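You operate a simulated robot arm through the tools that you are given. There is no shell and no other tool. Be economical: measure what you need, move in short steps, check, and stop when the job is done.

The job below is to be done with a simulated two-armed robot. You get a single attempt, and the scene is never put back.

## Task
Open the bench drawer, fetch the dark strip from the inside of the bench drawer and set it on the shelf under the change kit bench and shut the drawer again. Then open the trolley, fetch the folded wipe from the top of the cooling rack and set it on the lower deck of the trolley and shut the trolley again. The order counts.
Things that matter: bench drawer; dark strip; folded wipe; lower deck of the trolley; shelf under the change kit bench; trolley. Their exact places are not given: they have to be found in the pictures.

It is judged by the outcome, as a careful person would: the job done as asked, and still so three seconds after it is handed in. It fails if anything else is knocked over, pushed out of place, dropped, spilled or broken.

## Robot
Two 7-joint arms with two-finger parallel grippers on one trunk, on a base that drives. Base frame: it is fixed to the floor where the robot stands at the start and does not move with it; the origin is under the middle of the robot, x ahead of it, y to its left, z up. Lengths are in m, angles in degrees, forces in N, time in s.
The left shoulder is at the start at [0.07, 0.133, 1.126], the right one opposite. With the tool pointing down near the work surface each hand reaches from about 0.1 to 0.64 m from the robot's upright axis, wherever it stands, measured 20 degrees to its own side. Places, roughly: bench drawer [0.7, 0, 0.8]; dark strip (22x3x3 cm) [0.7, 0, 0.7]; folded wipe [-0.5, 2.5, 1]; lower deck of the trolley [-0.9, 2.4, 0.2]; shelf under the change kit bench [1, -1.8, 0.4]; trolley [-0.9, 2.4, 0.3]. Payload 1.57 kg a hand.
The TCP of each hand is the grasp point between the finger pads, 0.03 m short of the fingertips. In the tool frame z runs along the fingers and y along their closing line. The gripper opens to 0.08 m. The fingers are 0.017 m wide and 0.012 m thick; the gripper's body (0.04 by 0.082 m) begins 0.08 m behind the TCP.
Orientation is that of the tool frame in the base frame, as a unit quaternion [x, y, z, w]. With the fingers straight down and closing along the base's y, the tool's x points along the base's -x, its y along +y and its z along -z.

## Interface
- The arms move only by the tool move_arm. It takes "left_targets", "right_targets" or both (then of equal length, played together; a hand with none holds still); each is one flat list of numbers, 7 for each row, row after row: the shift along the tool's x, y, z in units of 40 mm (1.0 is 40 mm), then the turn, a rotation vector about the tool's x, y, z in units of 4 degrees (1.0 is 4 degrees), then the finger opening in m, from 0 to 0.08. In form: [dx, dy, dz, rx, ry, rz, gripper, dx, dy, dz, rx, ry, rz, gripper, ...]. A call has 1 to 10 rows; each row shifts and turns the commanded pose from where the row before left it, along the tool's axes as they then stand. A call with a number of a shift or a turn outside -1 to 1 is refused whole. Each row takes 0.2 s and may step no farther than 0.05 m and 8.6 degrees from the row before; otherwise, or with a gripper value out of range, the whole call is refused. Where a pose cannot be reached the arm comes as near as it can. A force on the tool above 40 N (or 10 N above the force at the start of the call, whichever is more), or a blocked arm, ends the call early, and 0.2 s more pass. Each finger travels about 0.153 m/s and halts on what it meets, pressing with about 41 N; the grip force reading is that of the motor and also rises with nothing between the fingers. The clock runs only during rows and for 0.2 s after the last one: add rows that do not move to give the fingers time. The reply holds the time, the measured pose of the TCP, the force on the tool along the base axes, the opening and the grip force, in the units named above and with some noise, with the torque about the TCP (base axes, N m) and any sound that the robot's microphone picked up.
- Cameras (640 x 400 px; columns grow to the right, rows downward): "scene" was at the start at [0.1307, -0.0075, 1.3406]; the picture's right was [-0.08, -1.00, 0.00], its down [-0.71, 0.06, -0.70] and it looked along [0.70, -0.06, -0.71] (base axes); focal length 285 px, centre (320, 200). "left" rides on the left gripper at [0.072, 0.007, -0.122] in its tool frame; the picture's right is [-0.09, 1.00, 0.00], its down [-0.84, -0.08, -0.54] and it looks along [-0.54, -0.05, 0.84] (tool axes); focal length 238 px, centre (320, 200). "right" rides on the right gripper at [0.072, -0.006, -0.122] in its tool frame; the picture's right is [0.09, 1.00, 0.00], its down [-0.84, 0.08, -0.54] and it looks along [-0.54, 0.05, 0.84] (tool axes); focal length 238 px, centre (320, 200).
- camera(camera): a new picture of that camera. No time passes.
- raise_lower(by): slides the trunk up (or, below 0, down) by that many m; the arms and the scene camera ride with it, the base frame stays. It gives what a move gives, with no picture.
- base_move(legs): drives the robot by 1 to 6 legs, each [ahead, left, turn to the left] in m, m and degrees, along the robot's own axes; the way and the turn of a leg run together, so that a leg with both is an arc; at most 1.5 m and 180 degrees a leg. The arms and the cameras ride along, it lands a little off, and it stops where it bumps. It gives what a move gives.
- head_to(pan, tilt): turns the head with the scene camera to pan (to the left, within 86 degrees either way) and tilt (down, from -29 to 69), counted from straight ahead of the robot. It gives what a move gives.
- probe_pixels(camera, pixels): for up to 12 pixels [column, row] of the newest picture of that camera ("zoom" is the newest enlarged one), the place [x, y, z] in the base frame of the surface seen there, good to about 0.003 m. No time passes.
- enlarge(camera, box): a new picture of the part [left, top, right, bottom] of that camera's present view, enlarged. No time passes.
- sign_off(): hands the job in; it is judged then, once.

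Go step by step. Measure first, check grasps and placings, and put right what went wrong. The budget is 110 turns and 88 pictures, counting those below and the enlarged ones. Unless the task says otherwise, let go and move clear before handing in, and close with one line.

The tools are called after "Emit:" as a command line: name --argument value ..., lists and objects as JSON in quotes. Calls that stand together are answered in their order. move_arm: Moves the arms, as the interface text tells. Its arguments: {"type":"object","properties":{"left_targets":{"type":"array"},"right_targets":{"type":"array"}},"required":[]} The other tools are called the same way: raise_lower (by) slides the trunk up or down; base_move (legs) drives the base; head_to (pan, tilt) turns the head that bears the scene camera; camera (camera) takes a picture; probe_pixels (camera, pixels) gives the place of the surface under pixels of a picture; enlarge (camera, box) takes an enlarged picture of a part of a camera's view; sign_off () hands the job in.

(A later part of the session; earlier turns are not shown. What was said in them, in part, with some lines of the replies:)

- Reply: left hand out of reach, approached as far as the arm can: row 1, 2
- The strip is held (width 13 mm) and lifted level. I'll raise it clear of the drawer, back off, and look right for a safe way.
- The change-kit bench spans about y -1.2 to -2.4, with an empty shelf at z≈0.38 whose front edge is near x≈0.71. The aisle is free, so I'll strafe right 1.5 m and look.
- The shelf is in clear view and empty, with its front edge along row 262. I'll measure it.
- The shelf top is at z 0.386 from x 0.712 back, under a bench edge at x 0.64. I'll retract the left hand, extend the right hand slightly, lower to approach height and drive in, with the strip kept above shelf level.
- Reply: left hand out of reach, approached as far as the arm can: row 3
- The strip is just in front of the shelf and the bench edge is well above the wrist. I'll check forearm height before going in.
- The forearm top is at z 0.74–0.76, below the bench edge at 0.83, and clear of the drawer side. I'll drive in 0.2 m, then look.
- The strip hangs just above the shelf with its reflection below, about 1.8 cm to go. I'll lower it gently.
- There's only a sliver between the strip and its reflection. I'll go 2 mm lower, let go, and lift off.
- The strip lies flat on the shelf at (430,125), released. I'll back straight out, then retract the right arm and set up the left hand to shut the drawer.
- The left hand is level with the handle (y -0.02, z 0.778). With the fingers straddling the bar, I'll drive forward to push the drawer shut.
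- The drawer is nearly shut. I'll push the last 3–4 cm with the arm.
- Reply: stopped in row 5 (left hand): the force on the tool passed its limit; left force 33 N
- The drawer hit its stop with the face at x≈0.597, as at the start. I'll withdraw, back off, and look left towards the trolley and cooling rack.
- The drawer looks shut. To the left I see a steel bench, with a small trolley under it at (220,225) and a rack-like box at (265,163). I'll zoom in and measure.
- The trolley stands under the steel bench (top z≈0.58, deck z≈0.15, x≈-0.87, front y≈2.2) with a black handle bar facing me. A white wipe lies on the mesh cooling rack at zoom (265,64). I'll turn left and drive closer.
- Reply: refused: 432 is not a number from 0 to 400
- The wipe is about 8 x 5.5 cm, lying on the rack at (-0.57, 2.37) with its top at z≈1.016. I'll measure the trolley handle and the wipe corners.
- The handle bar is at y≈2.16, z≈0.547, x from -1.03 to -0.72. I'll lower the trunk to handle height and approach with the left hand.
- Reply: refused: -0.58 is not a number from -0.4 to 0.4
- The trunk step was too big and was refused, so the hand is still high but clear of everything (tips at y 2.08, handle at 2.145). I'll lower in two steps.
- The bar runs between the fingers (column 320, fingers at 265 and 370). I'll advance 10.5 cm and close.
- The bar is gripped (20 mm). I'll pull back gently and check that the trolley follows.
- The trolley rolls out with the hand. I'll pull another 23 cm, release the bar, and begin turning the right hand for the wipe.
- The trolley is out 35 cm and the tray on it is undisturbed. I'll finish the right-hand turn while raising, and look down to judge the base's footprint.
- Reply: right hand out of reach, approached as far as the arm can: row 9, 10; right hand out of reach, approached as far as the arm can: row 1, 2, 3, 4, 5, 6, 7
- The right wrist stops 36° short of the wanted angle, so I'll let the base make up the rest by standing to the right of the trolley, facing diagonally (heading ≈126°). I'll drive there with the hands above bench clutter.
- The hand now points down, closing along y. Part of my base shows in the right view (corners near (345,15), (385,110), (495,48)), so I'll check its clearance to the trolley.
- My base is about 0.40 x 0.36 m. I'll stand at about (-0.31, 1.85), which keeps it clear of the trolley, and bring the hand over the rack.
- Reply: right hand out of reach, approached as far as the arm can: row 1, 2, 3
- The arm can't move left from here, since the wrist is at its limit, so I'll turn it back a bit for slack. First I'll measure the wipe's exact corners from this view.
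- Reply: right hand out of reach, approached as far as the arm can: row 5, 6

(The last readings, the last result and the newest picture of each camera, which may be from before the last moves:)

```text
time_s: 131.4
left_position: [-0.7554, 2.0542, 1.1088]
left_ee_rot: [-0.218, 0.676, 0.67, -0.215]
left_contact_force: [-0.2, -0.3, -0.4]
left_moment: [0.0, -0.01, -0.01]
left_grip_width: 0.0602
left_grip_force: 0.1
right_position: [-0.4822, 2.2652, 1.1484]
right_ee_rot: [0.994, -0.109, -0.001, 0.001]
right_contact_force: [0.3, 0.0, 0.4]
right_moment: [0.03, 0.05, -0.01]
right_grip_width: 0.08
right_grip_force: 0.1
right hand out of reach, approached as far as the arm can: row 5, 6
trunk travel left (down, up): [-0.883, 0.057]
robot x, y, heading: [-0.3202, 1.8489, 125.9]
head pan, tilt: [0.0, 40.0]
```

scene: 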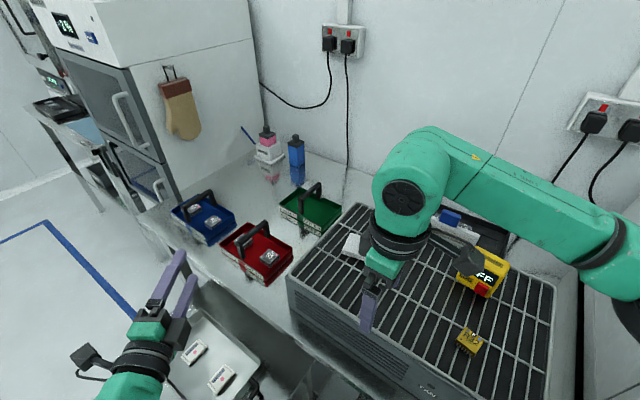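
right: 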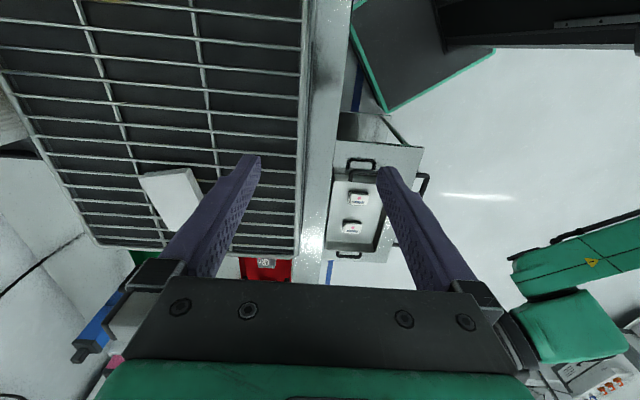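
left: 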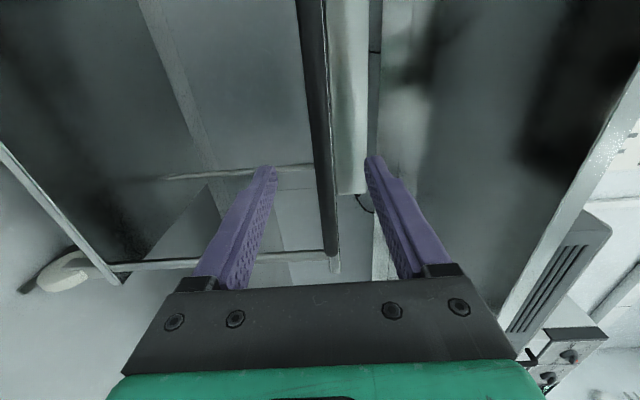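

The wipe's centre is about (-0.570, 2.377), its short side is 5 cm, and it is turned about 10°. The wrist is limited in this direction, so I'll swing it the other way (about +140°, hand held in place well above the rack).

Emit:
move_arm --right_targets '[0, 0, 0, 0, 0, 1, 0.08, 0, 0, 0, 0, 0, 1, 0.08, 0, 0, 0, 0, 0, 1, 0.08, 0, 0, 0, 0, 0, 1, 0.08, 0, 0, 0, 0, 0, 1, 0.08, 0, 0, 0, 0, 0, 1, 0.08, 0, 0, 0, 0, 0, 1, 0.08, 0, 0, 0, 0, 0, 1, 0.08, 0, 0, 0, 0, 0, 1, 0.08, 0, 0, 0, 0, 0, 1, 0.08]'

Emit:
move_arm --right_targets '[0, 0, 0, 0, 0, 1, 0.08, 0, 0, 0, 0, 0, 1, 0.08, 0, 0, 0, 0, 0, 1, 0.08, 0, 0, 0, 0, 0, 1, 0.08, 0, 0, 0, 0, 0, 1, 0.08, 0, 0, 0, 0, 0, 1, 0.08, 0, 0, 0, 0, 0, 1, 0.08, 0, 0, 0, 0, 0, 1, 0.08, 0, 0, 0, 0, 0, 1, 0.08, 0, 0, 0, 0, 0, 1, 0.08]'

Emit:
move_arm --right_targets '[0, 0, 0, 0, 0, 1, 0.08, 0, 0, 0, 0, 0, 1, 0.08, 0, 0, 0, 0, 0, 1, 0.08, 0, 0, 0, 0, 0, 1, 0.08, 0, 0, 0, 0, 0, 1, 0.08, 0, 0, 0, 0, 0, 1, 0.08, 0, 0, 0, 0, 0, 1, 0.08, 0, 0, 0, 0, 0, 1, 0.08, 0, 0, 0, 0, 0, 1, 0.08, 0, 0, 0, 0, 0, 1, 0.08]'

Emit:
base_move --legs '[[0, 0, -16]]'

Emit:
camera --camera "scene"

```text
time_s: 133.6
left_position: [-0.7569, 2.0541, 1.1095]
left_ee_rot: [-0.217, 0.677, 0.67, -0.216]
left_contact_force: [0.0, 0.4, -0.1]
left_moment: [-0.02, -0.02, -0.04]
left_grip_width: 0.0601
left_grip_force: 0.1
right_position: [-0.4845, 2.2653, 1.1457]
right_ee_rot: [0.898, -0.44, 0.0, 0.0]
right_contact_force: [-1.3, -1.1, 0.3]
right_moment: [0.01, 0.02, 0.0]
right_grip_width: 0.08
right_grip_force: 0.0
trunk travel left (down, up): [-0.883, 0.057]
robot x, y, heading: [-0.3149, 1.8455, 125.9]
head pan, tilt: [0.0, 40.0]
```

```text
time_s: 135.8
left_position: [-0.757, 2.0552, 1.1091]
left_ee_rot: [-0.218, 0.677, 0.67, -0.215]
left_contact_force: [0.0, -0.6, -0.6]
left_moment: [0.02, 0.01, 0.02]
left_grip_width: 0.06
left_grip_force: 0.0
right_position: [-0.4851, 2.2666, 1.1472]
right_ee_rot: [-0.693, 0.72, 0.001, 0.0]
right_contact_force: [0.8, -0.2, -0.2]
right_moment: [0.0, 0.01, 0.01]
right_grip_width: 0.0801
right_grip_force: 0.1
trunk travel left (down, up): [-0.883, 0.057]
robot x, y, heading: [-0.3116, 1.8468, 125.7]
head pan, tilt: [0.0, 40.0]
```

```text
time_s: 138.0
left_position: [-0.7543, 2.0548, 1.1097]
left_ee_rot: [-0.217, 0.676, 0.67, -0.215]
left_contact_force: [0.7, 0.3, -0.4]
left_moment: [0.03, 0.0, 0.03]
left_grip_width: 0.0601
left_grip_force: 0.0
right_position: [-0.4845, 2.267, 1.149]
right_ee_rot: [-0.405, 0.914, 0.0, 0.0]
right_contact_force: [-0.6, 0.3, -0.5]
right_moment: [0.0, 0.04, 0.0]
right_grip_width: 0.0802
right_grip_force: 0.1
trunk travel left (down, up): [-0.883, 0.057]
robot x, y, heading: [-0.3145, 1.8477, 125.7]
head pan, tilt: [0.0, 40.0]
```

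```text
time_s: 139.4
left_position: [-0.6806, 2.1708, 1.1099]
left_ee_rot: [-0.121, 0.7, 0.694, -0.118]
left_contact_force: [1.0, 1.0, 0.2]
left_moment: [0.0, 0.0, 0.01]
left_grip_width: 0.06
left_grip_force: 0.0
right_position: [-0.3621, 2.2964, 1.1474]
right_ee_rot: [-0.273, 0.962, 0.001, 0.001]
right_contact_force: [-0.6, -1.1, -0.4]
right_moment: [-0.01, -0.01, 0.0]
right_grip_width: 0.0802
right_grip_force: 0.1
trunk travel left (down, up): [-0.883, 0.057]
robot x, y, heading: [-0.3109, 1.8449, 109.7]
head pan, tilt: [0.0, 40.0]
```

```text
39 pictures are left
```

scene: 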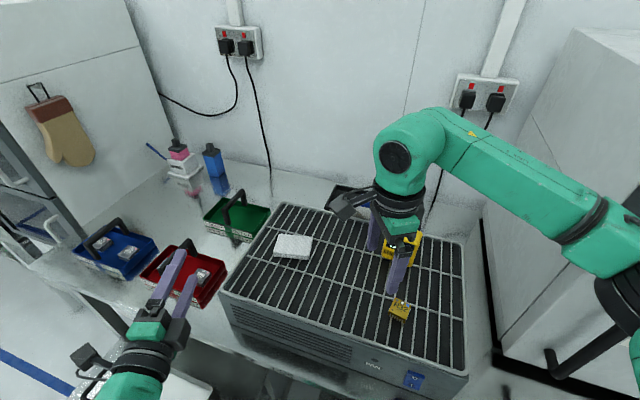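

The hand cleared the yellow logger. I'll move it left over the wipe at (-0.570, 2.377) and finish the turn to match the wipe's angle.

Emit:
move_arm --right_targets '[0.672, 0.89, 0, 0, 0, 0, 0.08, 0.672, 0.89, 0, 0, 0, 0, 0.08, 0.672, 0.89, 0, 0, 0, 0, 0.08, 0.672, 0.89, 0, 0, 0, 0, 0.08, 0.672, 0.89, 0, 0, 0, 0, 0.08, 0, 0, 0, 0, 0, 1, 0.08, 0, 0, 0, 0, 0, 1, 0.08, 0, 0, 0, 0, 0, 1, 0.08, 0, 0, 0, 0, 0, 1, 0.08, 0, 0, 0, 0, 0, 1, 0.08]'

Emit:
camera --camera "right"

Emit:
camera --camera "scene"

```text
time_s: 141.6
left_position: [-0.6813, 2.1695, 1.1089]
left_ee_rot: [-0.121, 0.7, 0.694, -0.118]
left_contact_force: [-0.5, -0.4, -0.5]
left_moment: [-0.02, 0.0, -0.02]
left_grip_width: 0.0598
left_grip_force: 0.0
right_position: [-0.5333, 2.3561, 1.1451]
right_ee_rot: [-0.101, 0.995, 0.0, 0.0]
right_contact_force: [0.0, -0.2, -0.5]
right_moment: [0.01, -0.03, -0.02]
right_grip_width: 0.0798
right_grip_force: 0.1
right hand out of reach, approached as far as the arm can: row 5
trunk travel left (down, up): [-0.883, 0.057]
robot x, y, heading: [-0.3131, 1.8469, 109.6]
head pan, tilt: [0.0, 40.0]
```

```text
38 pictures are left
```

right: 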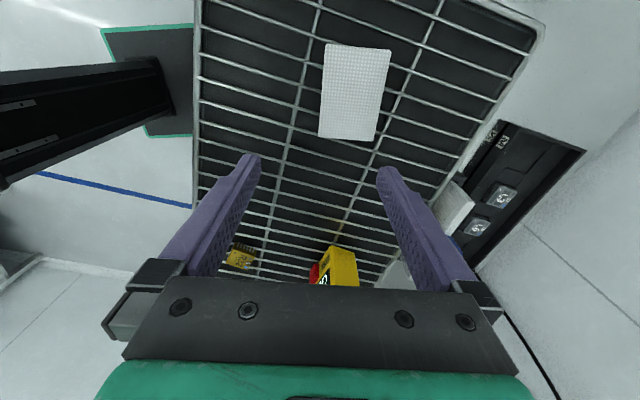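

```text
37 pictures are left
```

scene: 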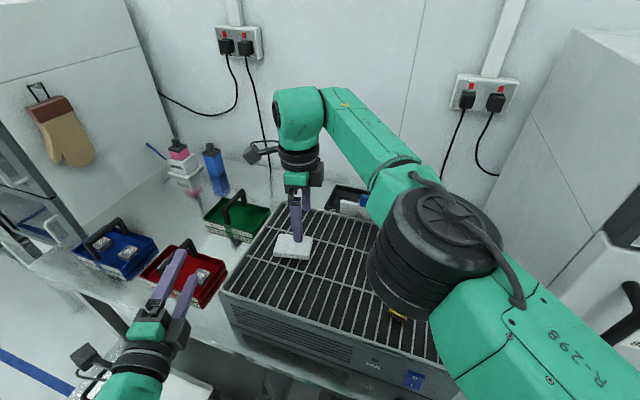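

The hand is nearly over the wipe, at (355,90) in the right view, about 4 cm short with the arm near its limit. I'll measure the wipe from here and shift the base slightly.

Emit:
probe_pixels --camera "right" --pixels '[[328, 46], [389, 53], [376, 138], [322, 134], [354, 92], [330, 252]]'

Emit:
base_move --legs '[[0.032, 0.028, 0]]'

```text
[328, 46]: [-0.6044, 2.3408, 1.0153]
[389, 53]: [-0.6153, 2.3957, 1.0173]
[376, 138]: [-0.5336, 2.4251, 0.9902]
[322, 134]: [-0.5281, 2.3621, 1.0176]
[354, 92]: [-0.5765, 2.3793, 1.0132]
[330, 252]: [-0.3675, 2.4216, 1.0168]
```

```text
time_s: 142.4
left_position: [-0.7107, 2.1879, 1.1138]
left_ee_rot: [-0.119, 0.699, 0.695, -0.12]
left_contact_force: [0.6, 0.4, 0.5]
left_moment: [-0.05, -0.03, 0.05]
left_grip_width: 0.0599
left_grip_force: 0.1
right_position: [-0.5619, 2.3746, 1.1483]
right_ee_rot: [-0.102, 0.995, 0.003, -0.003]
right_contact_force: [0.4, 0.0, -0.7]
right_moment: [0.04, 0.09, -0.02]
right_grip_width: 0.08
right_grip_force: 0.0
trunk travel left (down, up): [-0.883, 0.057]
robot x, y, heading: [-0.3461, 1.8714, 109.5]
head pan, tilt: [0.0, 40.0]
```

The hand is centred over the wipe within a few mm. Before descending I'll check how high the forearm and elbow are above the rack.

Emit:
camera --camera "scene"

Emit:
probe_pixels --camera "scene" --pixels '[[345, 120], [400, 170], [445, 215], [390, 300], [440, 310], [480, 340], [300, 170], [160, 300], [180, 250]]'

```text
36 pictures are left
```

scene: 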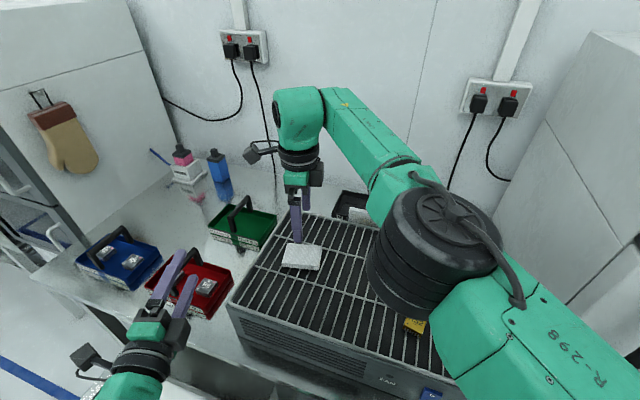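

```text
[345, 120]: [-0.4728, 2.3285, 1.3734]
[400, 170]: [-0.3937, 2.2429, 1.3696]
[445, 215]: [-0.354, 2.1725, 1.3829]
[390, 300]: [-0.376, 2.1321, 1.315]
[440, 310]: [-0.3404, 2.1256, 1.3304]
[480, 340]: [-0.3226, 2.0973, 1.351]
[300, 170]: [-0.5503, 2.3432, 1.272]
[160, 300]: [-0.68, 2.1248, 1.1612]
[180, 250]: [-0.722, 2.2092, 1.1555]
```

The elbow is high enough (top 1.38, rack 1.0). I'll descend to the wipe.

Emit:
move_arm --right_targets '[0, 0, 0.8, 0, 0, 0, 0.08, 0, 0, 0.8, 0, 0, 0, 0.08, 0, 0, 0.7, 0, 0, 0, 0.08, 0, 0, 0.4, 0, 0, 0, 0.08]'

Emit:
camera --camera "right"

```text
time_s: 143.4
left_position: [-0.718, 2.1917, 1.109]
left_ee_rot: [-0.119, 0.701, 0.693, -0.118]
left_contact_force: [0.0, 0.4, 0.5]
left_moment: [-0.01, 0.02, 0.02]
left_grip_width: 0.0599
left_grip_force: 0.0
right_position: [-0.5717, 2.368, 1.0373]
right_ee_rot: [-0.113, 0.994, -0.007, 0.002]
right_contact_force: [-0.4, 0.9, 0.1]
right_moment: [0.0, 0.0, -0.07]
right_grip_width: 0.08
right_grip_force: 0.1
right hand out of reach, approached as far as the arm can: row 4
trunk travel left (down, up): [-0.883, 0.057]
robot x, y, heading: [-0.3495, 1.867, 109.7]
head pan, tilt: [0.0, 40.0]
```

```text
35 pictures are left
```

right: 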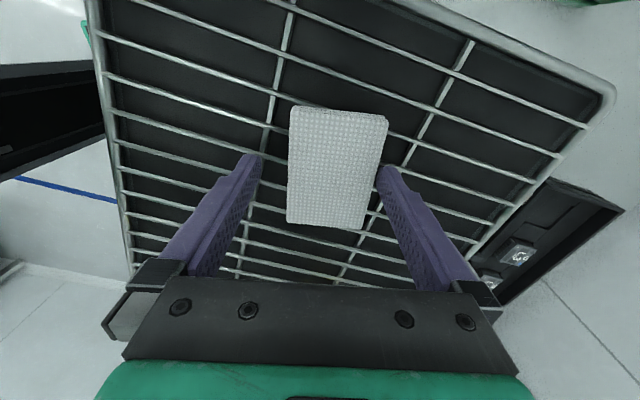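

The wipe lies between the fingertips, but the arm ran out 4 mm too high. I'll lower the trunk 5 mm, then close and lift by the trunk.

Emit:
raise_lower --by -0.005

Emit:
move_arm --right_targets '[0, 0, 0, 0, 0, 0, 0.06, 0, 0, 0, 0, 0, 0, 0.045, 0, 0, 0, 0, 0, 0, 0.04, 0, 0, 0, 0, 0, 0, 0.04]'

Emit:
camera --camera "right"

```text
time_s: 144.0
left_position: [-0.7182, 2.1912, 1.1042]
left_ee_rot: [-0.12, 0.701, 0.693, -0.117]
left_contact_force: [0.8, 0.0, 0.2]
left_moment: [0.01, -0.02, -0.02]
left_grip_width: 0.0597
left_grip_force: 0.1
right_position: [-0.5719, 2.3679, 1.0332]
right_ee_rot: [-0.113, 0.994, -0.005, 0.002]
right_contact_force: [-1.1, -0.1, 0.9]
right_moment: [0.0, 0.0, 0.0]
right_grip_width: 0.0798
right_grip_force: 0.0
trunk travel left (down, up): [-0.878, 0.062]
robot x, y, heading: [-0.349, 1.8671, 109.5]
head pan, tilt: [0.0, 40.0]
```

```text
time_s: 145.0
left_position: [-0.7171, 2.1904, 1.1041]
left_ee_rot: [-0.119, 0.701, 0.694, -0.117]
left_contact_force: [-0.1, -0.8, -0.4]
left_moment: [0.03, -0.01, -0.04]
left_grip_width: 0.0599
left_grip_force: 0.0
right_position: [-0.5717, 2.3694, 1.0352]
right_ee_rot: [-0.114, 0.994, -0.006, 0.002]
right_contact_force: [0.3, -0.3, 1.5]
right_moment: [0.03, -0.01, -0.04]
right_grip_width: 0.0579
right_grip_force: 41.2
trunk travel left (down, up): [-0.878, 0.062]
robot x, y, heading: [-0.3511, 1.8674, 109.7]
head pan, tilt: [0.0, 40.0]
```

```text
34 pictures are left
```

right: 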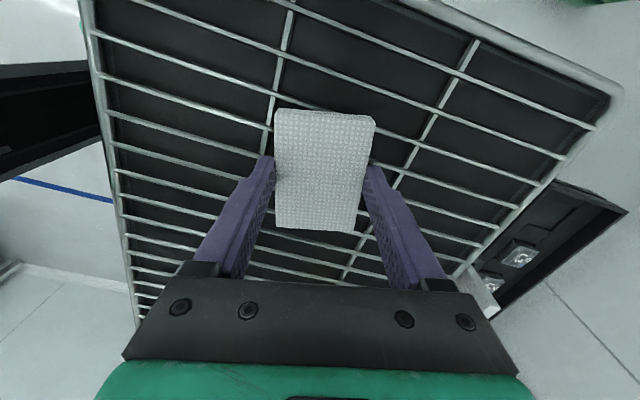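

The wipe is held (width 58 mm, 41 N). I'll lift 6 cm with the trunk and check.

Emit:
raise_lower --by 0.06

Emit:
camera --camera "right"

```text
time_s: 146.0
left_position: [-0.7169, 2.1901, 1.1652]
left_ee_rot: [-0.119, 0.701, 0.693, -0.118]
left_contact_force: [-0.1, -0.8, 0.2]
left_moment: [-0.01, 0.0, 0.01]
left_grip_width: 0.0599
left_grip_force: 0.1
right_position: [-0.572, 2.3678, 1.0945]
right_ee_rot: [-0.113, 0.994, -0.006, 0.003]
right_contact_force: [-0.6, 1.1, 0.1]
right_moment: [-0.03, 0.03, -0.02]
right_grip_width: 0.058
right_grip_force: 40.9
trunk travel left (down, up): [-0.938, 0.002]
robot x, y, heading: [-0.3507, 1.8684, 110.0]
head pan, tilt: [0.0, 40.0]
```

```text
33 pictures are left
```

right: 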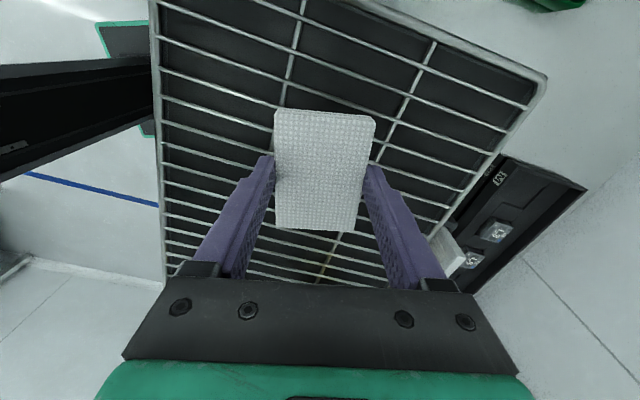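

The wipe is firmly held. I'll back away from the bench, square up to the trolley, and raise the left hand out of the way while in free space.

Emit:
base_move --legs '[[-0.65, 0, 0], [0, 0, -20], [0, 0.73, 0], [-0.2, 0, 0]]'

Emit:
move_arm --left_targets '[0, 1, 0, 0, 0, 0, 0.06, 0, 1, 0, 0, 0, 0, 0.06, 0, 1, 0, 0, 0, 0, 0.06, 0, 1, 0, 0, 0, 0, 0.06, 0, 1, 0, 0, 0, 0, 0.06, 0, 1, 0, 0, 0, 0, 0.06, 0, 1, 0, 0, 0, 0, 0.06, 0, 1, 0, 0, 0, 0, 0.06, 0, 1, 0, 0, 0, 0, 0.06, 0, 1, 0, 0, 0, 0, 0.06]'

Emit:
raise_lower --by -0.4

Emit:
camera --camera "scene"

```text
time_s: 155.5
left_position: [-1.0948, 1.485, 1.1638]
left_ee_rot: [0.003, 0.712, 0.703, 0.003]
left_contact_force: [-0.2, -0.4, 0.1]
left_moment: [0.0, 0.02, -0.03]
left_grip_width: 0.0602
left_grip_force: 0.1
right_position: [-0.8991, 1.6032, 1.0911]
right_ee_rot: [0.059, 0.998, -0.008, 0.001]
right_contact_force: [-0.1, 0.2, 0.3]
right_moment: [-0.02, 0.02, 0.02]
right_grip_width: 0.0577
right_grip_force: 40.9
trunk travel left (down, up): [-0.938, 0.002]
robot x, y, heading: [-0.8574, 1.0542, 89.9]
head pan, tilt: [0.0, 40.0]
```

```text
time_s: 157.7
left_position: [-1.0949, 1.4828, 1.2543]
left_ee_rot: [0.003, 0.711, 0.703, 0.003]
left_contact_force: [-1.6, 0.9, -0.7]
left_moment: [0.01, 0.03, 0.03]
left_grip_width: 0.06
left_grip_force: 0.0
left hand out of reach, approached as far as the arm can: row 3, 4, 5, 6, 7, 8, 9, 10
right_position: [-0.8989, 1.599, 1.0941]
right_ee_rot: [0.059, 0.998, -0.006, 0.001]
right_contact_force: [0.0, 0.0, 0.0]
right_moment: [0.01, -0.01, 0.01]
right_grip_width: 0.0581
right_grip_force: 41.1
trunk travel left (down, up): [-0.938, 0.002]
robot x, y, heading: [-0.8589, 1.0496, 89.7]
head pan, tilt: [0.0, 40.0]
```

```text
time_s: 161.5
left_position: [-1.0954, 1.4817, 0.8541]
left_ee_rot: [0.003, 0.71, 0.704, 0.003]
left_contact_force: [0.5, 0.4, -0.2]
left_moment: [0.01, -0.01, -0.01]
left_grip_width: 0.0598
left_grip_force: 0.0
right_position: [-0.8982, 1.5976, 0.6941]
right_ee_rot: [0.059, 0.998, -0.006, 0.001]
right_contact_force: [0.7, 0.2, -0.8]
right_moment: [-0.03, -0.02, -0.02]
right_grip_width: 0.0579
right_grip_force: 41.0
trunk travel left (down, up): [-0.538, 0.402]
robot x, y, heading: [-0.8579, 1.055, 89.7]
head pan, tilt: [0.0, 40.0]
```

```text
32 pictures are left
```

scene: 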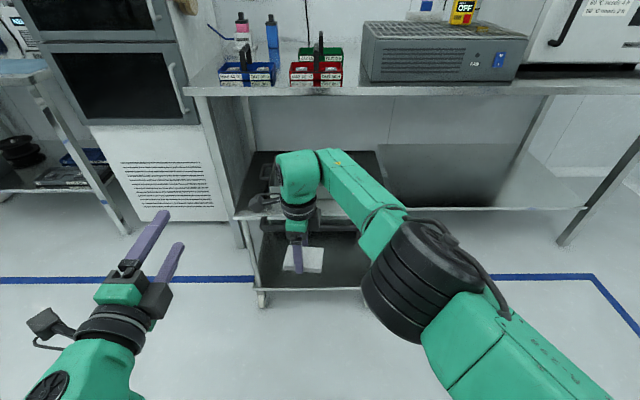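

The left hand only rose 9 cm. Before lowering the trunk further I'll check how low the left elbow and forearm hang.

Emit:
head_to --pan 50 --tilt 60

Emit:
camera --camera "scene"

```text
time_s: 162.7
left_position: [-1.0955, 1.4817, 0.8537]
left_ee_rot: [0.004, 0.711, 0.703, 0.003]
left_contact_force: [0.1, 0.1, -0.4]
left_moment: [0.01, 0.0, 0.01]
left_grip_width: 0.0597
left_grip_force: 0.0
right_position: [-0.8989, 1.5988, 0.6939]
right_ee_rot: [0.059, 0.998, -0.006, 0.001]
right_contact_force: [-0.5, -0.4, -0.2]
right_moment: [0.02, 0.0, 0.0]
right_grip_width: 0.0578
right_grip_force: 40.8
trunk travel left (down, up): [-0.538, 0.402]
robot x, y, heading: [-0.8571, 1.0527, 89.7]
head pan, tilt: [50.0, 60.0]
```

```text
31 pictures are left
```

scene: 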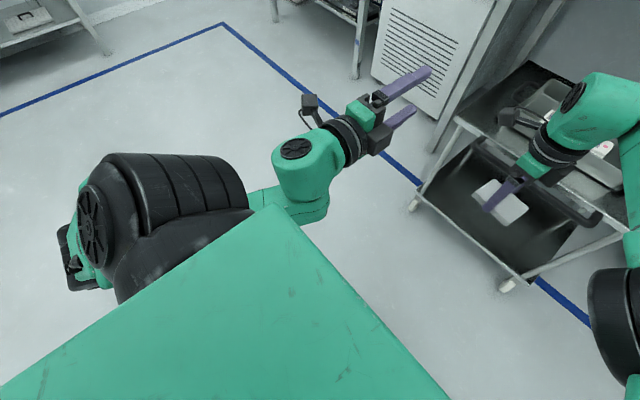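

Emit:
probe_pixels --camera "scene" --pixels '[[90, 230], [75, 265], [70, 285], [200, 200], [260, 200], [310, 215], [300, 150], [280, 300], [130, 290]]'

```text
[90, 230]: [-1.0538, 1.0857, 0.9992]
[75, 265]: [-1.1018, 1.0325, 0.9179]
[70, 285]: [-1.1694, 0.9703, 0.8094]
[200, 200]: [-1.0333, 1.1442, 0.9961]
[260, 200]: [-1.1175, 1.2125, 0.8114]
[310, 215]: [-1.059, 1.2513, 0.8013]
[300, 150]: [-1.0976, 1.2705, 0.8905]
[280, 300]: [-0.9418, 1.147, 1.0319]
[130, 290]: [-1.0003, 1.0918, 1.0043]
```

The left arm's lowest part is around z 0.7–0.8, so another 0.40 m down is safe. I'll lower that far, then bring the right hand slightly in and down with the arm.

Emit:
raise_lower --by -0.4

Emit:
move_arm --right_targets '[0, -0.75, 0, 0, 0, 0, 0.04, 0, -0.75, 0, 0, 0, 0, 0.04, 0, 0, 0.6, 0, 0, 0, 0.04, 0, 0, 0.6, 0, 0, 0, 0.04, 0, 0, 0.6, 0, 0, 0, 0.04]'

Emit:
head_to --pan 0 --tilt 25

Emit:
camera --camera "scene"

```text
time_s: 166.5
left_position: [-1.0962, 1.4806, 0.4538]
left_ee_rot: [0.002, 0.711, 0.703, 0.003]
left_contact_force: [0.2, 0.3, -0.2]
left_moment: [-0.01, 0.02, 0.03]
left_grip_width: 0.06
left_grip_force: 0.1
right_position: [-0.8986, 1.5989, 0.2937]
right_ee_rot: [0.059, 0.998, -0.006, 0.002]
right_contact_force: [0.3, 0.3, -0.3]
right_moment: [0.01, 0.02, 0.0]
right_grip_width: 0.0579
right_grip_force: 40.6
trunk travel left (down, up): [-0.138, 0.802]
robot x, y, heading: [-0.8553, 1.0522, 89.8]
head pan, tilt: [50.0, 60.0]
```

```text
time_s: 167.7
left_position: [-1.0947, 1.483, 0.4533]
left_ee_rot: [0.003, 0.711, 0.703, 0.003]
left_contact_force: [-0.1, 0.6, 0.2]
left_moment: [0.02, 0.0, 0.02]
left_grip_width: 0.0598
left_grip_force: 0.3
right_position: [-0.9076, 1.5391, 0.2233]
right_ee_rot: [0.059, 0.998, -0.006, 0.001]
right_contact_force: [0.4, 0.3, -0.3]
right_moment: [-0.04, -0.01, 0.0]
right_grip_width: 0.0577
right_grip_force: 41.1
trunk travel left (down, up): [-0.138, 0.802]
robot x, y, heading: [-0.8601, 1.0501, 89.6]
head pan, tilt: [50.0, 60.0]
```

```text
time_s: 168.9
left_position: [-1.0968, 1.4821, 0.4549]
left_ee_rot: [0.004, 0.711, 0.703, 0.003]
left_contact_force: [0.5, 0.3, 0.5]
left_moment: [0.01, -0.01, -0.03]
left_grip_width: 0.06
left_grip_force: 0.0
right_position: [-0.907, 1.5383, 0.2237]
right_ee_rot: [0.06, 0.998, -0.006, 0.001]
right_contact_force: [0.2, 0.0, -0.7]
right_moment: [0.01, -0.01, 0.01]
right_grip_width: 0.0578
right_grip_force: 41.5
trunk travel left (down, up): [-0.138, 0.802]
robot x, y, heading: [-0.8609, 1.0542, 89.8]
head pan, tilt: [0.0, 25.0]
```

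```text
30 pictures are left
```

scene: 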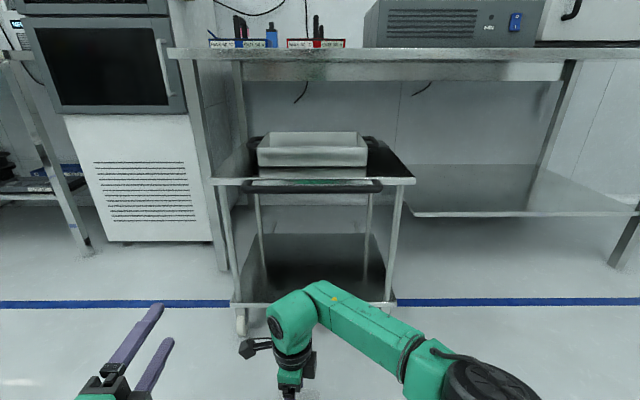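

The trolley is straight ahead. I'll measure the deck, the handle and my wrist/forearm heights for the entry.

Emit:
probe_pixels --camera "scene" --pixels '[[310, 302], [310, 295], [310, 270], [310, 240], [225, 240], [400, 240], [310, 188], [290, 295], [330, 285], [390, 330], [430, 345], [470, 370]]'

```text
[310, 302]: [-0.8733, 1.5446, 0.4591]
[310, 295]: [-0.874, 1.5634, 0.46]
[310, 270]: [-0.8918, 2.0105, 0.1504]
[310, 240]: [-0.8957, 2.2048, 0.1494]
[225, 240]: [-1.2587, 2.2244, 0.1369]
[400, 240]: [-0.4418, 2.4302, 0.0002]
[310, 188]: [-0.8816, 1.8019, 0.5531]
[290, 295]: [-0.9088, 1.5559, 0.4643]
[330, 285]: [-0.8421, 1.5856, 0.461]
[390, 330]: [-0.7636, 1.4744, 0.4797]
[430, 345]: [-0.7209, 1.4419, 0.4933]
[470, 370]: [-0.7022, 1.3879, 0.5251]
```

The wrist top (0.46) and elbow (0.525) pass under the handle (0.54), but only just. I'll lower another 2.4 cm, shift the left hand outwards past the trolley leg, and drive in part way to check.

Emit:
raise_lower --by -0.024

Emit:
move_arm --left_targets '[1, 0, -0.5, 0, 0, 0, 0.06, 1, 0, -0.5, 0, 0, 0, 0.06, 1, 0, -0.5, 0, 0, 0, 0.06, 0.8, 0, 0, 0, 0, 0, 0.06]'

Emit:
base_move --legs '[[0.24, 0, 0.2]]'

Emit:
camera --camera "scene"

Emit:
camera --camera "right"

```text
time_s: 169.6
left_position: [-1.0946, 1.4814, 0.4293]
left_ee_rot: [0.003, 0.71, 0.704, 0.004]
left_contact_force: [0.1, 0.4, -0.7]
left_moment: [-0.02, 0.01, 0.02]
left_grip_width: 0.0601
left_grip_force: 0.1
right_position: [-0.9069, 1.5394, 0.1989]
right_ee_rot: [0.059, 0.998, -0.007, 0.0]
right_contact_force: [-0.5, 1.2, -0.2]
right_moment: [0.0, -0.03, -0.01]
right_grip_width: 0.0579
right_grip_force: 41.0
trunk travel left (down, up): [-0.114, 0.826]
robot x, y, heading: [-0.8605, 1.0528, 89.9]
head pan, tilt: [0.0, 25.0]
```

```text
time_s: 170.6
left_position: [-1.2479, 1.4236, 0.4295]
left_ee_rot: [0.004, 0.71, 0.704, 0.003]
left_contact_force: [0.7, -0.5, 0.4]
left_moment: [0.01, -0.01, 0.0]
left_grip_width: 0.06
left_grip_force: 0.2
right_position: [-0.9062, 1.539, 0.1985]
right_ee_rot: [0.059, 0.998, -0.007, 0.001]
right_contact_force: [0.4, 0.0, 0.1]
right_moment: [-0.04, -0.01, -0.01]
right_grip_width: 0.058
right_grip_force: 40.6
trunk travel left (down, up): [-0.114, 0.826]
robot x, y, heading: [-0.8607, 1.0532, 89.9]
head pan, tilt: [0.0, 25.0]
```

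```text
time_s: 172.4
left_position: [-1.2502, 1.6611, 0.4305]
left_ee_rot: [0.001, 0.711, 0.704, 0.001]
left_contact_force: [0.3, -0.8, 0.2]
left_moment: [-0.01, 0.01, -0.05]
left_grip_width: 0.0601
left_grip_force: 0.1
right_position: [-0.909, 1.7785, 0.1989]
right_ee_rot: [0.056, 0.998, -0.007, 0.001]
right_contact_force: [-0.5, 0.1, -0.1]
right_moment: [-0.04, 0.0, -0.01]
right_grip_width: 0.058
right_grip_force: 41.9
trunk travel left (down, up): [-0.114, 0.826]
robot x, y, heading: [-0.8597, 1.2959, 90.1]
head pan, tilt: [0.0, 25.0]
```

```text
29 pictures are left
```

scene: 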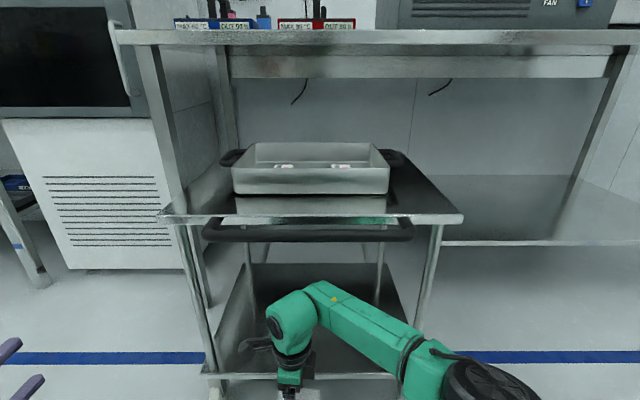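

```text
28 pictures are left
```

right: 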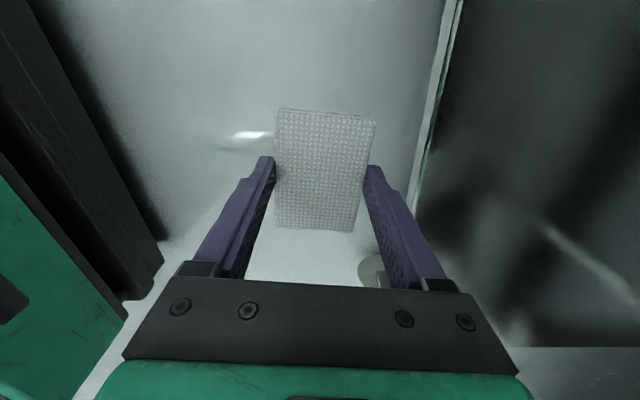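

The hand is low and centred, the deck edge shows just ahead (column 430 in the right view), and the arm is under the handle. I'll drive in another 15 cm.

Emit:
base_move --legs '[[0.155, 0, 0]]'

Emit:
camera --camera "right"

Emit:
camera --camera "scene"

```text
time_s: 173.8
left_position: [-1.2518, 1.8168, 0.4298]
left_ee_rot: [0.001, 0.711, 0.703, 0.001]
left_contact_force: [0.2, -0.4, 1.2]
left_moment: [-0.03, 0.04, -0.01]
left_grip_width: 0.0599
left_grip_force: 0.1
right_position: [-0.909, 1.933, 0.199]
right_ee_rot: [0.057, 0.998, -0.007, 0.001]
right_contact_force: [0.3, -0.2, 0.0]
right_moment: [-0.01, 0.01, 0.02]
right_grip_width: 0.0581
right_grip_force: 40.7
trunk travel left (down, up): [-0.114, 0.826]
robot x, y, heading: [-0.8634, 1.4432, 90.1]
head pan, tilt: [0.0, 25.0]
```

```text
27 pictures are left
```

right: 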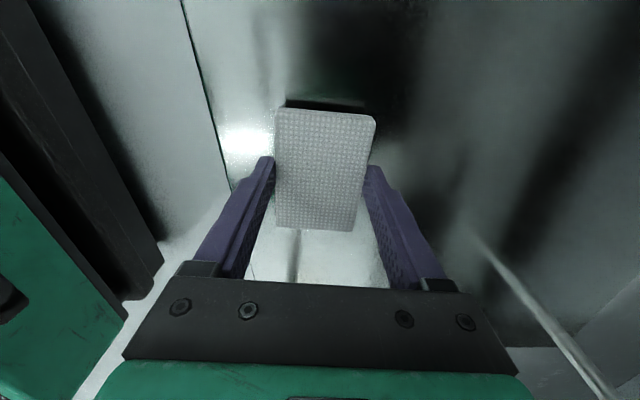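

```text
26 pictures are left
```

scene: 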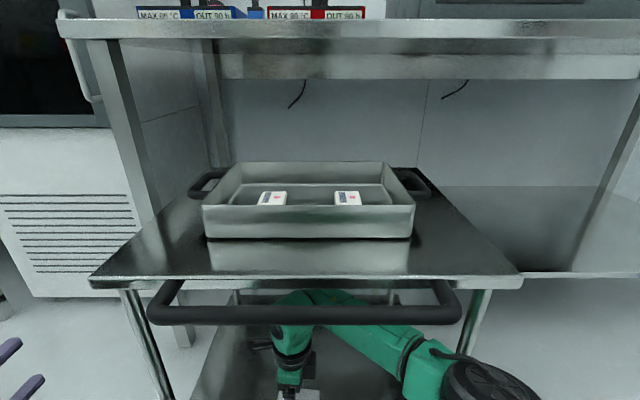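

The wipe is over the deck, its near edge about 4 cm inside. I'll lower 1.5 cm, watching the force.

Emit:
move_arm --right_targets '[0, 0, 0.15, 0, 0, 0, 0.04, 0, 0, 0.12, 0, 0, 0, 0.04, 0, 0, 0.1, 0, 0, 0, 0.04]'

Emit:
camera --camera "right"

```text
time_s: 174.6
left_position: [-1.2503, 1.8161, 0.4314]
left_ee_rot: [0.0, 0.711, 0.703, 0.001]
left_contact_force: [-1.5, 0.4, 0.7]
left_moment: [0.02, 0.0, -0.02]
left_grip_width: 0.0599
left_grip_force: 0.1
right_position: [-0.9101, 1.9327, 0.1835]
right_ee_rot: [0.057, 0.998, -0.006, 0.002]
right_contact_force: [0.6, -0.3, 1.2]
right_moment: [0.09, -0.04, 0.0]
right_grip_width: 0.0579
right_grip_force: 41.4
trunk travel left (down, up): [-0.114, 0.826]
robot x, y, heading: [-0.861, 1.4507, 90.2]
head pan, tilt: [0.0, 25.0]
```

```text
25 pictures are left
```

right: 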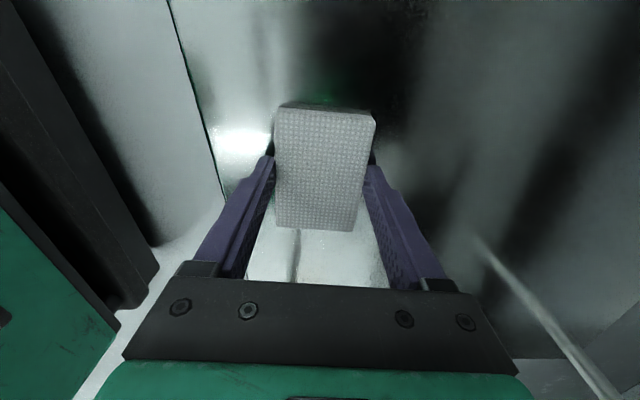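

Light contact is felt (1.2 N), so the wipe is down. I'll open, then lift 3 cm — enough to clear the wipe while staying under the handle.

Emit:
move_arm --right_targets '[0, 0, 0, 0, 0, 0, 0.065, 0, 0, 0, 0, 0, 0, 0.08, 0, 0, 0, 0, 0, 0, 0.08, 0, 0, -0.4, 0, 0, 0, 0.08, 0, 0, -0.4, 0, 0, 0, 0.08]'

Emit:
camera --camera "right"

```text
time_s: 175.8
left_position: [-1.2521, 1.817, 0.4292]
left_ee_rot: [0.0, 0.711, 0.704, 0.001]
left_contact_force: [0.6, 0.4, -1.1]
left_moment: [-0.01, 0.01, -0.02]
left_grip_width: 0.0602
left_grip_force: 0.0
right_position: [-0.9098, 1.9328, 0.2166]
right_ee_rot: [0.057, 0.998, -0.006, 0.001]
right_contact_force: [-0.5, -1.1, -0.3]
right_moment: [0.02, 0.04, -0.01]
right_grip_width: 0.0798
right_grip_force: 0.0
trunk travel left (down, up): [-0.114, 0.826]
robot x, y, heading: [-0.8593, 1.448, 90.1]
head pan, tilt: [0.0, 25.0]
```

```text
24 pictures are left
```

right: 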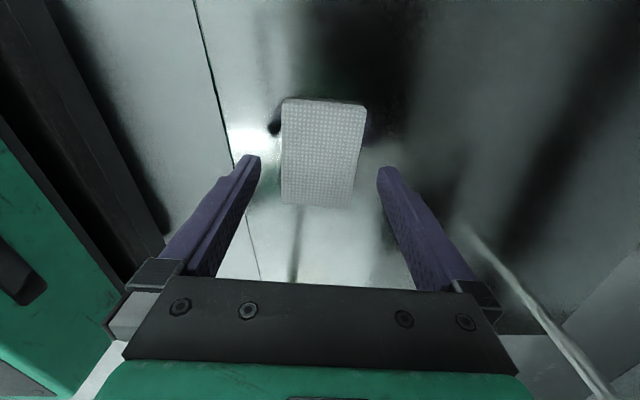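

The wipe lies flat on the lower deck, free of the fingers. I'll back straight out, then bring the right hand in and aside and the left hand in front of the handle.

Emit:
base_move --legs '[[-0.42, 0, 0]]'

Emit:
raise_lower --by 0.12

Emit:
move_arm --left_targets '[0, 0, 0, 0, 0, 0, 0.06, 0, 0, 0, 0, 0, 0, 0.06, -0.8, 0, 0.2, 0, 0, 0, 0.06, -0.8, 0, 0.2, 0, 0, 0, 0.06, -0.8, 0, 0.4, 0, 0, 0, 0.06, -0.8, 0, 0.4, 0, 0, 0, 0.06, -0.8, 0, 0.6, 0, 0, 0, 0.06, -0.8, 0, 0.6, 0, 0, 0, 0.06, -0.8, 0, 0.6, 0, 0, 0, 0.06, -0.8, 0, 0.6, 0, 0, 0, 0.06]' --right_targets '[-0.8, -0.4, 0, 0, 0, 0, 0.08, -0.8, -0.4, 0, 0, 0, 0, 0.08, -0.8, -0.4, 0, 0, 0, 0, 0.08, -0.8, -0.4, 0, 0, 0, 0, 0.08, -0.8, -0.4, 0, 0, 0, 0, 0.08, -0.8, -0.4, 0, 0, 0, 0, 0.08, 0, -0.5, 0, 0, 0, 0, 0.08, 0, -0.5, 0, 0, 0, 0, 0.08, 0, -0.5, 0, 0, 0, 0, 0.08, 0, 0, 0, 0, 0, 0, 0.08]'

Emit:
camera --camera "scene"

```text
time_s: 178.4
left_position: [-1.2497, 1.3982, 0.4298]
left_ee_rot: [0.002, 0.71, 0.704, 0.003]
left_contact_force: [0.2, 0.6, 0.3]
left_moment: [0.01, -0.01, -0.01]
left_grip_width: 0.0601
left_grip_force: 0.0
right_position: [-0.9074, 1.5147, 0.2153]
right_ee_rot: [0.059, 0.998, -0.007, 0.002]
right_contact_force: [0.0, -0.8, -1.0]
right_moment: [0.0, -0.01, 0.0]
right_grip_width: 0.08
right_grip_force: 0.0
trunk travel left (down, up): [-0.114, 0.826]
robot x, y, heading: [-0.8591, 1.0262, 90.0]
head pan, tilt: [0.0, 25.0]
```

```text
time_s: 179.9
left_position: [-1.2493, 1.3998, 0.5502]
left_ee_rot: [0.001, 0.71, 0.704, 0.001]
left_contact_force: [0.0, 0.2, 0.0]
left_moment: [0.03, 0.01, 0.02]
left_grip_width: 0.0602
left_grip_force: 0.1
right_position: [-0.9087, 1.5162, 0.336]
right_ee_rot: [0.058, 0.998, -0.007, 0.002]
right_contact_force: [0.1, -0.4, -0.1]
right_moment: [0.02, 0.03, -0.03]
right_grip_width: 0.0799
right_grip_force: 0.0
trunk travel left (down, up): [-0.234, 0.706]
robot x, y, heading: [-0.8585, 1.0306, 89.9]
head pan, tilt: [0.0, 25.0]
```

```text
time_s: 182.1
left_position: [-0.9922, 1.5437, 0.5478]
left_ee_rot: [0.001, 0.711, 0.704, 0.001]
left_contact_force: [0.6, 0.6, -0.3]
left_moment: [0.03, -0.01, 0.03]
left_grip_width: 0.0601
left_grip_force: 0.1
right_position: [-0.7346, 1.34, 0.3382]
right_ee_rot: [0.058, 0.998, -0.007, 0.001]
right_contact_force: [0.1, 0.1, -0.3]
right_moment: [0.01, 0.03, 0.01]
right_grip_width: 0.0799
right_grip_force: 0.2
trunk travel left (down, up): [-0.234, 0.706]
robot x, y, heading: [-0.8593, 1.0303, 90.0]
head pan, tilt: [0.0, 25.0]
```

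```text
23 pictures are left
```

scene: 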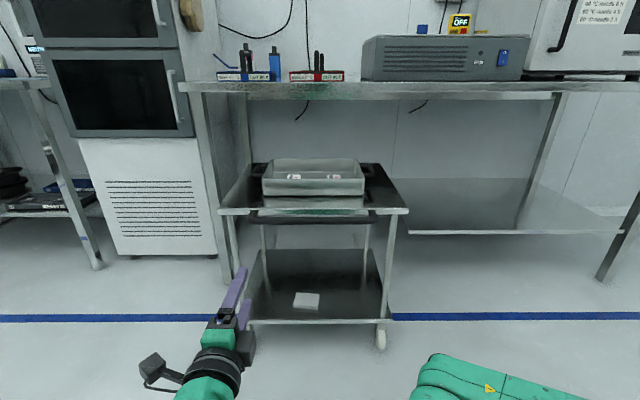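

The wipe sits on the lower deck at (306,300). The left hand is at handle height; I'll shift over and approach the bar.

Emit:
base_move --legs '[[0.16, -0.1, 0]]'

Emit:
camera --camera "left"

```text
time_s: 183.6
left_position: [-0.8934, 1.706, 0.5472]
left_ee_rot: [0.001, 0.711, 0.703, 0.003]
left_contact_force: [-0.2, -0.4, 0.5]
left_moment: [0.03, 0.04, 0.04]
left_grip_width: 0.06
left_grip_force: 0.0
right_position: [-0.6354, 1.5005, 0.338]
right_ee_rot: [0.057, 0.998, -0.005, 0.0]
right_contact_force: [0.8, 0.1, -0.5]
right_moment: [-0.03, -0.01, -0.02]
right_grip_width: 0.08
right_grip_force: 0.0
trunk travel left (down, up): [-0.234, 0.706]
robot x, y, heading: [-0.7579, 1.1909, 90.3]
head pan, tilt: [0.0, 25.0]
```

```text
22 pictures are left
```

left: 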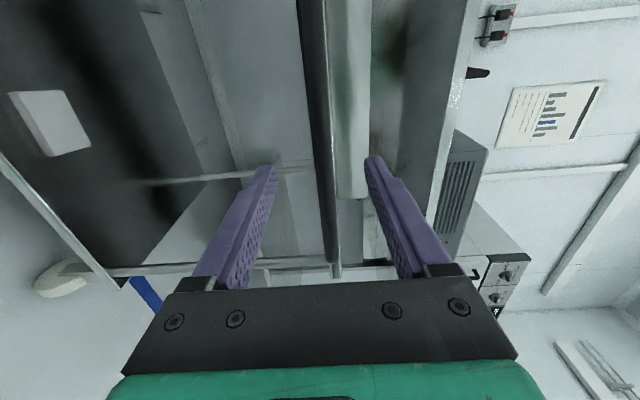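

The bar is centred between the fingers. I'll advance 9.6 cm, close, and push the trolley back with the base.

Emit:
move_arm --left_targets '[0, 0, 0.8, 0, 0, 0, 0.06, 0, 0, 0.8, 0, 0, 0, 0.06, 0, 0, 0.8, 0, 0, 0, 0.06, 0, 0, 0, 0, 0, 0, 0.0, 0, 0, 0, 0, 0, 0, 0.0, 0, 0, 0, 0, 0, 0, 0.0]'

Emit:
base_move --legs '[[0.31, 0, 0]]'

Emit:
camera --camera "scene"

```text
time_s: 185.0
left_position: [-0.8938, 1.8, 0.5475]
left_ee_rot: [0.002, 0.71, 0.704, 0.001]
left_contact_force: [-0.7, 3.6, 6.2]
left_moment: [0.05, -0.01, -0.3]
left_grip_width: 0.0196
left_grip_force: 33.4
right_position: [-0.6347, 1.5002, 0.3379]
right_ee_rot: [0.058, 0.998, -0.006, 0.001]
right_contact_force: [0.4, -0.3, 0.2]
right_moment: [0.0, 0.0, 0.0]
right_grip_width: 0.0798
right_grip_force: 0.0
trunk travel left (down, up): [-0.234, 0.706]
robot x, y, heading: [-0.7614, 1.1931, 90.2]
head pan, tilt: [0.0, 25.0]
```

```text
time_s: 187.1
left_position: [-0.8944, 2.1071, 0.5473]
left_ee_rot: [0.001, 0.71, 0.704, 0.002]
left_contact_force: [-10.8, 4.0, 11.2]
left_moment: [0.09, 0.01, 0.09]
left_grip_width: 0.0198
left_grip_force: 33.9
right_position: [-0.6361, 1.8076, 0.3387]
right_ee_rot: [0.057, 0.998, -0.005, 0.001]
right_contact_force: [-0.1, -0.2, -1.1]
right_moment: [-0.04, 0.01, 0.01]
right_grip_width: 0.08
right_grip_force: 0.1
trunk travel left (down, up): [-0.234, 0.706]
robot x, y, heading: [-0.7589, 1.5024, 89.9]
head pan, tilt: [0.0, 25.0]
```

```text
21 pictures are left
```

scene: 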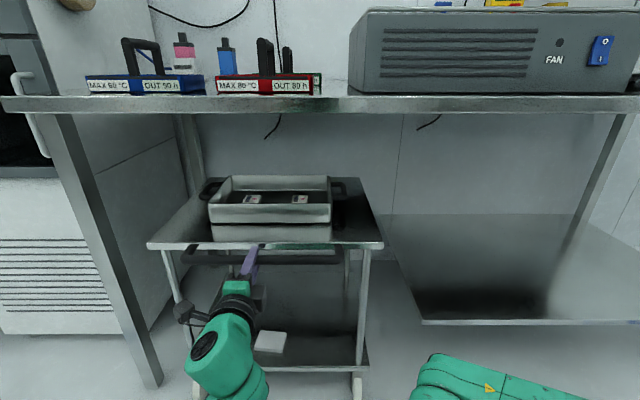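

The trolley is at 2.107, with about 4.6 cm to go to its original 2.153. I'll push the rest with the arm, stopping on force.

Emit:
move_arm --left_targets '[0, 0, 0.3, 0, 0, 0, 0, 0, 0, 0.3, 0, 0, 0, 0, 0, 0, 0.3, 0, 0, 0, 0, 0, 0, 0.2, 0, 0, 0, 0, 0, 0, 0.1, 0, 0, 0, 0, 0, 0, 0.05, 0, 0, 0, 0]'

```text
time_s: 188.5
left_position: [-0.8943, 2.1566, 0.5474]
left_ee_rot: [0.001, 0.709, 0.705, 0.001]
left_contact_force: [-2.4, -25.8, -1.4]
left_moment: [-0.03, 0.01, 0.06]
left_grip_width: 0.0194
left_grip_force: 33.6
right_position: [-0.6354, 1.8079, 0.3396]
right_ee_rot: [0.058, 0.998, -0.005, 0.0]
right_contact_force: [0.4, 0.4, -0.9]
right_moment: [0.01, -0.04, 0.05]
right_grip_width: 0.0802
right_grip_force: 0.2
trunk travel left (down, up): [-0.234, 0.706]
robot x, y, heading: [-0.7588, 1.5005, 90.1]
head pan, tilt: [0.0, 25.0]
```

It pushes against its stop (-26 N) at 2.157, the shut position. I'll release, withdraw, back off and check.

Emit:
move_arm --left_targets '[0, 0, -0.05, 0, 0, 0, 0.03, 0, 0, 0, 0, 0, 0, 0.06, 0, 0, 0, 0, 0, 0, 0.06, 0, 0, -0.8, 0, 0, 0, 0.06, 0, 0, -1, 0, 0, 0, 0.06, 0, 0, -1, 0, 0, 0, 0.06]'

Emit:
base_move --legs '[[-0.5, 0, 0]]'

Emit:
camera --camera "scene"

Emit:
probe_pixels --camera "scene" --pixels '[[300, 216], [300, 210], [320, 222], [285, 280], [300, 285]]'

```text
time_s: 189.9
left_position: [-0.8953, 2.0447, 0.5477]
left_ee_rot: [0.001, 0.71, 0.704, 0.002]
left_contact_force: [0.0, 0.5, 0.7]
left_moment: [0.01, -0.02, 0.01]
left_grip_width: 0.0599
left_grip_force: 0.0
right_position: [-0.6354, 1.8074, 0.3386]
right_ee_rot: [0.058, 0.998, -0.006, 0.001]
right_contact_force: [-0.2, 0.2, 0.1]
right_moment: [-0.03, 0.0, -0.03]
right_grip_width: 0.08
right_grip_force: 0.1
trunk travel left (down, up): [-0.234, 0.706]
robot x, y, heading: [-0.7599, 1.4998, 90.3]
head pan, tilt: [0.0, 25.0]
```

```text
time_s: 192.8
left_position: [-0.8944, 1.5495, 0.5475]
left_ee_rot: [0.001, 0.711, 0.703, 0.0]
left_contact_force: [0.3, 0.6, 0.4]
left_moment: [-0.03, -0.01, 0.03]
left_grip_width: 0.0597
left_grip_force: 0.1
right_position: [-0.6351, 1.3137, 0.3381]
right_ee_rot: [0.057, 0.998, -0.006, 0.001]
right_contact_force: [-0.8, -0.1, 0.5]
right_moment: [0.01, 0.02, -0.02]
right_grip_width: 0.0799
right_grip_force: 0.1
trunk travel left (down, up): [-0.234, 0.706]
robot x, y, heading: [-0.7584, 1.0019, 90.2]
head pan, tilt: [0.0, 25.0]
```

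```text
20 pictures are left
```

scene: 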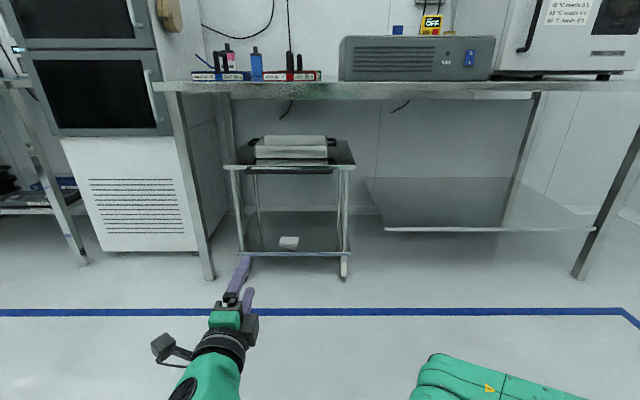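

```text
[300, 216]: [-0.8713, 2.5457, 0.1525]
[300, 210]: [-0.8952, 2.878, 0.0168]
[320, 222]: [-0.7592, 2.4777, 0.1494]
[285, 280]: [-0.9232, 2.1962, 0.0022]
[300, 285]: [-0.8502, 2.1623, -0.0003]
```

The trolley is back in place with the wipe at (288,243). I'll confirm its position and turn to double-check that the drawer is shut and the strip is on the shelf.

Emit:
probe_pixels --camera "scene" --pixels '[[288, 168], [290, 174], [288, 243], [300, 254]]'

Emit:
base_move --legs '[[-0.2, 0, 0], [0, 0, -110]]'

Emit:
camera --camera "scene"

```text
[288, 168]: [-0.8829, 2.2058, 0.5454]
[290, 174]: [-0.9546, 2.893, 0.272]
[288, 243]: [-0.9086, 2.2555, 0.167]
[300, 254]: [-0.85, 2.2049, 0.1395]
```

```text
time_s: 199.0
left_position: [-0.2002, 0.7449, 0.5483]
left_ee_rot: [0.582, 0.406, 0.404, 0.577]
left_contact_force: [0.7, -0.6, -0.6]
left_moment: [0.01, 0.01, 0.01]
left_grip_width: 0.06
left_grip_force: 0.0
right_position: [-0.5103, 0.5817, 0.3379]
right_ee_rot: [0.851, 0.525, -0.004, -0.005]
right_contact_force: [0.8, -0.2, 0.0]
right_moment: [0.03, 0.0, 0.02]
right_grip_width: 0.0799
right_grip_force: 0.0
trunk travel left (down, up): [-0.234, 0.706]
robot x, y, heading: [-0.756, 0.8027, -19.9]
head pan, tilt: [0.0, 25.0]
```

```text
19 pictures are left
```

scene: 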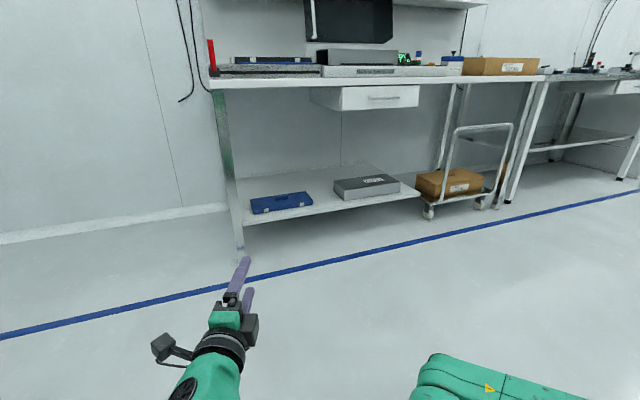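

Emit:
enlarge --camera "scene" --box '[300, 60, 460, 160]'

Emit:
probe_pixels --camera "scene" --pixels '[[350, 98], [380, 92], [410, 95], [380, 83]]'

Emit:
head_to --pan -20 --tilt 15

Emit:
enlarge --camera "scene" --box '[300, 80, 540, 230]'

```text
4.00 times, centred on (380, 110) of scene
```

zoom: 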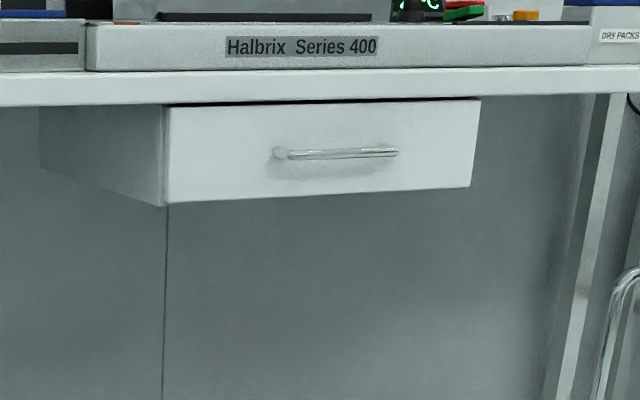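

```text
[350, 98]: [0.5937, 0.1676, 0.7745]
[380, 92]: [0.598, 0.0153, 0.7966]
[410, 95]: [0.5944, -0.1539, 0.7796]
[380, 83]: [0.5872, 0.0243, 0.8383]
```

```text
time_s: 199.8
left_position: [-0.1996, 0.7445, 0.5473]
left_ee_rot: [0.582, 0.407, 0.403, 0.577]
left_contact_force: [0.8, -0.6, 0.4]
left_moment: [-0.01, 0.01, 0.03]
left_grip_width: 0.0599
left_grip_force: 0.0
right_position: [-0.5105, 0.5802, 0.3388]
right_ee_rot: [0.851, 0.526, -0.004, -0.004]
right_contact_force: [-0.1, 0.1, -0.2]
right_moment: [-0.01, -0.01, 0.0]
right_grip_width: 0.0801
right_grip_force: 0.0
trunk travel left (down, up): [-0.234, 0.706]
robot x, y, heading: [-0.7616, 0.8022, -19.7]
head pan, tilt: [-20.0, 15.0]
```

```text
2.67 times, centred on (420, 155) of scene
```

zoom: 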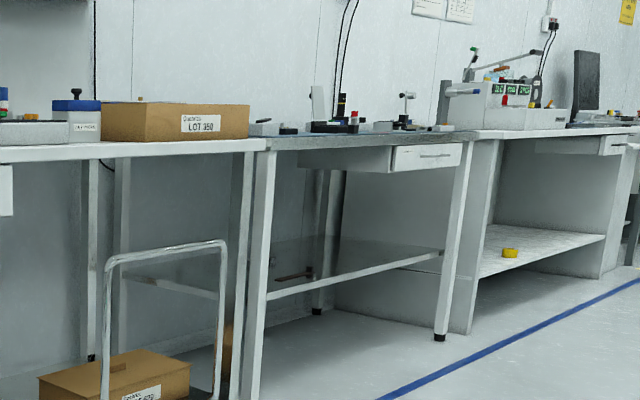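

The drawer face is at x≈0.594–0.598, flush as at the start, and the dark strip shows on the change-kit shelf at zoom (295,275). The trolley front is back at y 2.205 with the wipe on its lower deck, both hands are empty and clear, and I'm handing in.

Emit:
sign_off

```text
The job is handed in.
```

The job is done and handed in: the dark strip is on the shelf under the change kit bench with the bench drawer shut, and the folded wipe is on the trolley's lower deck with the trolley pushed back in.
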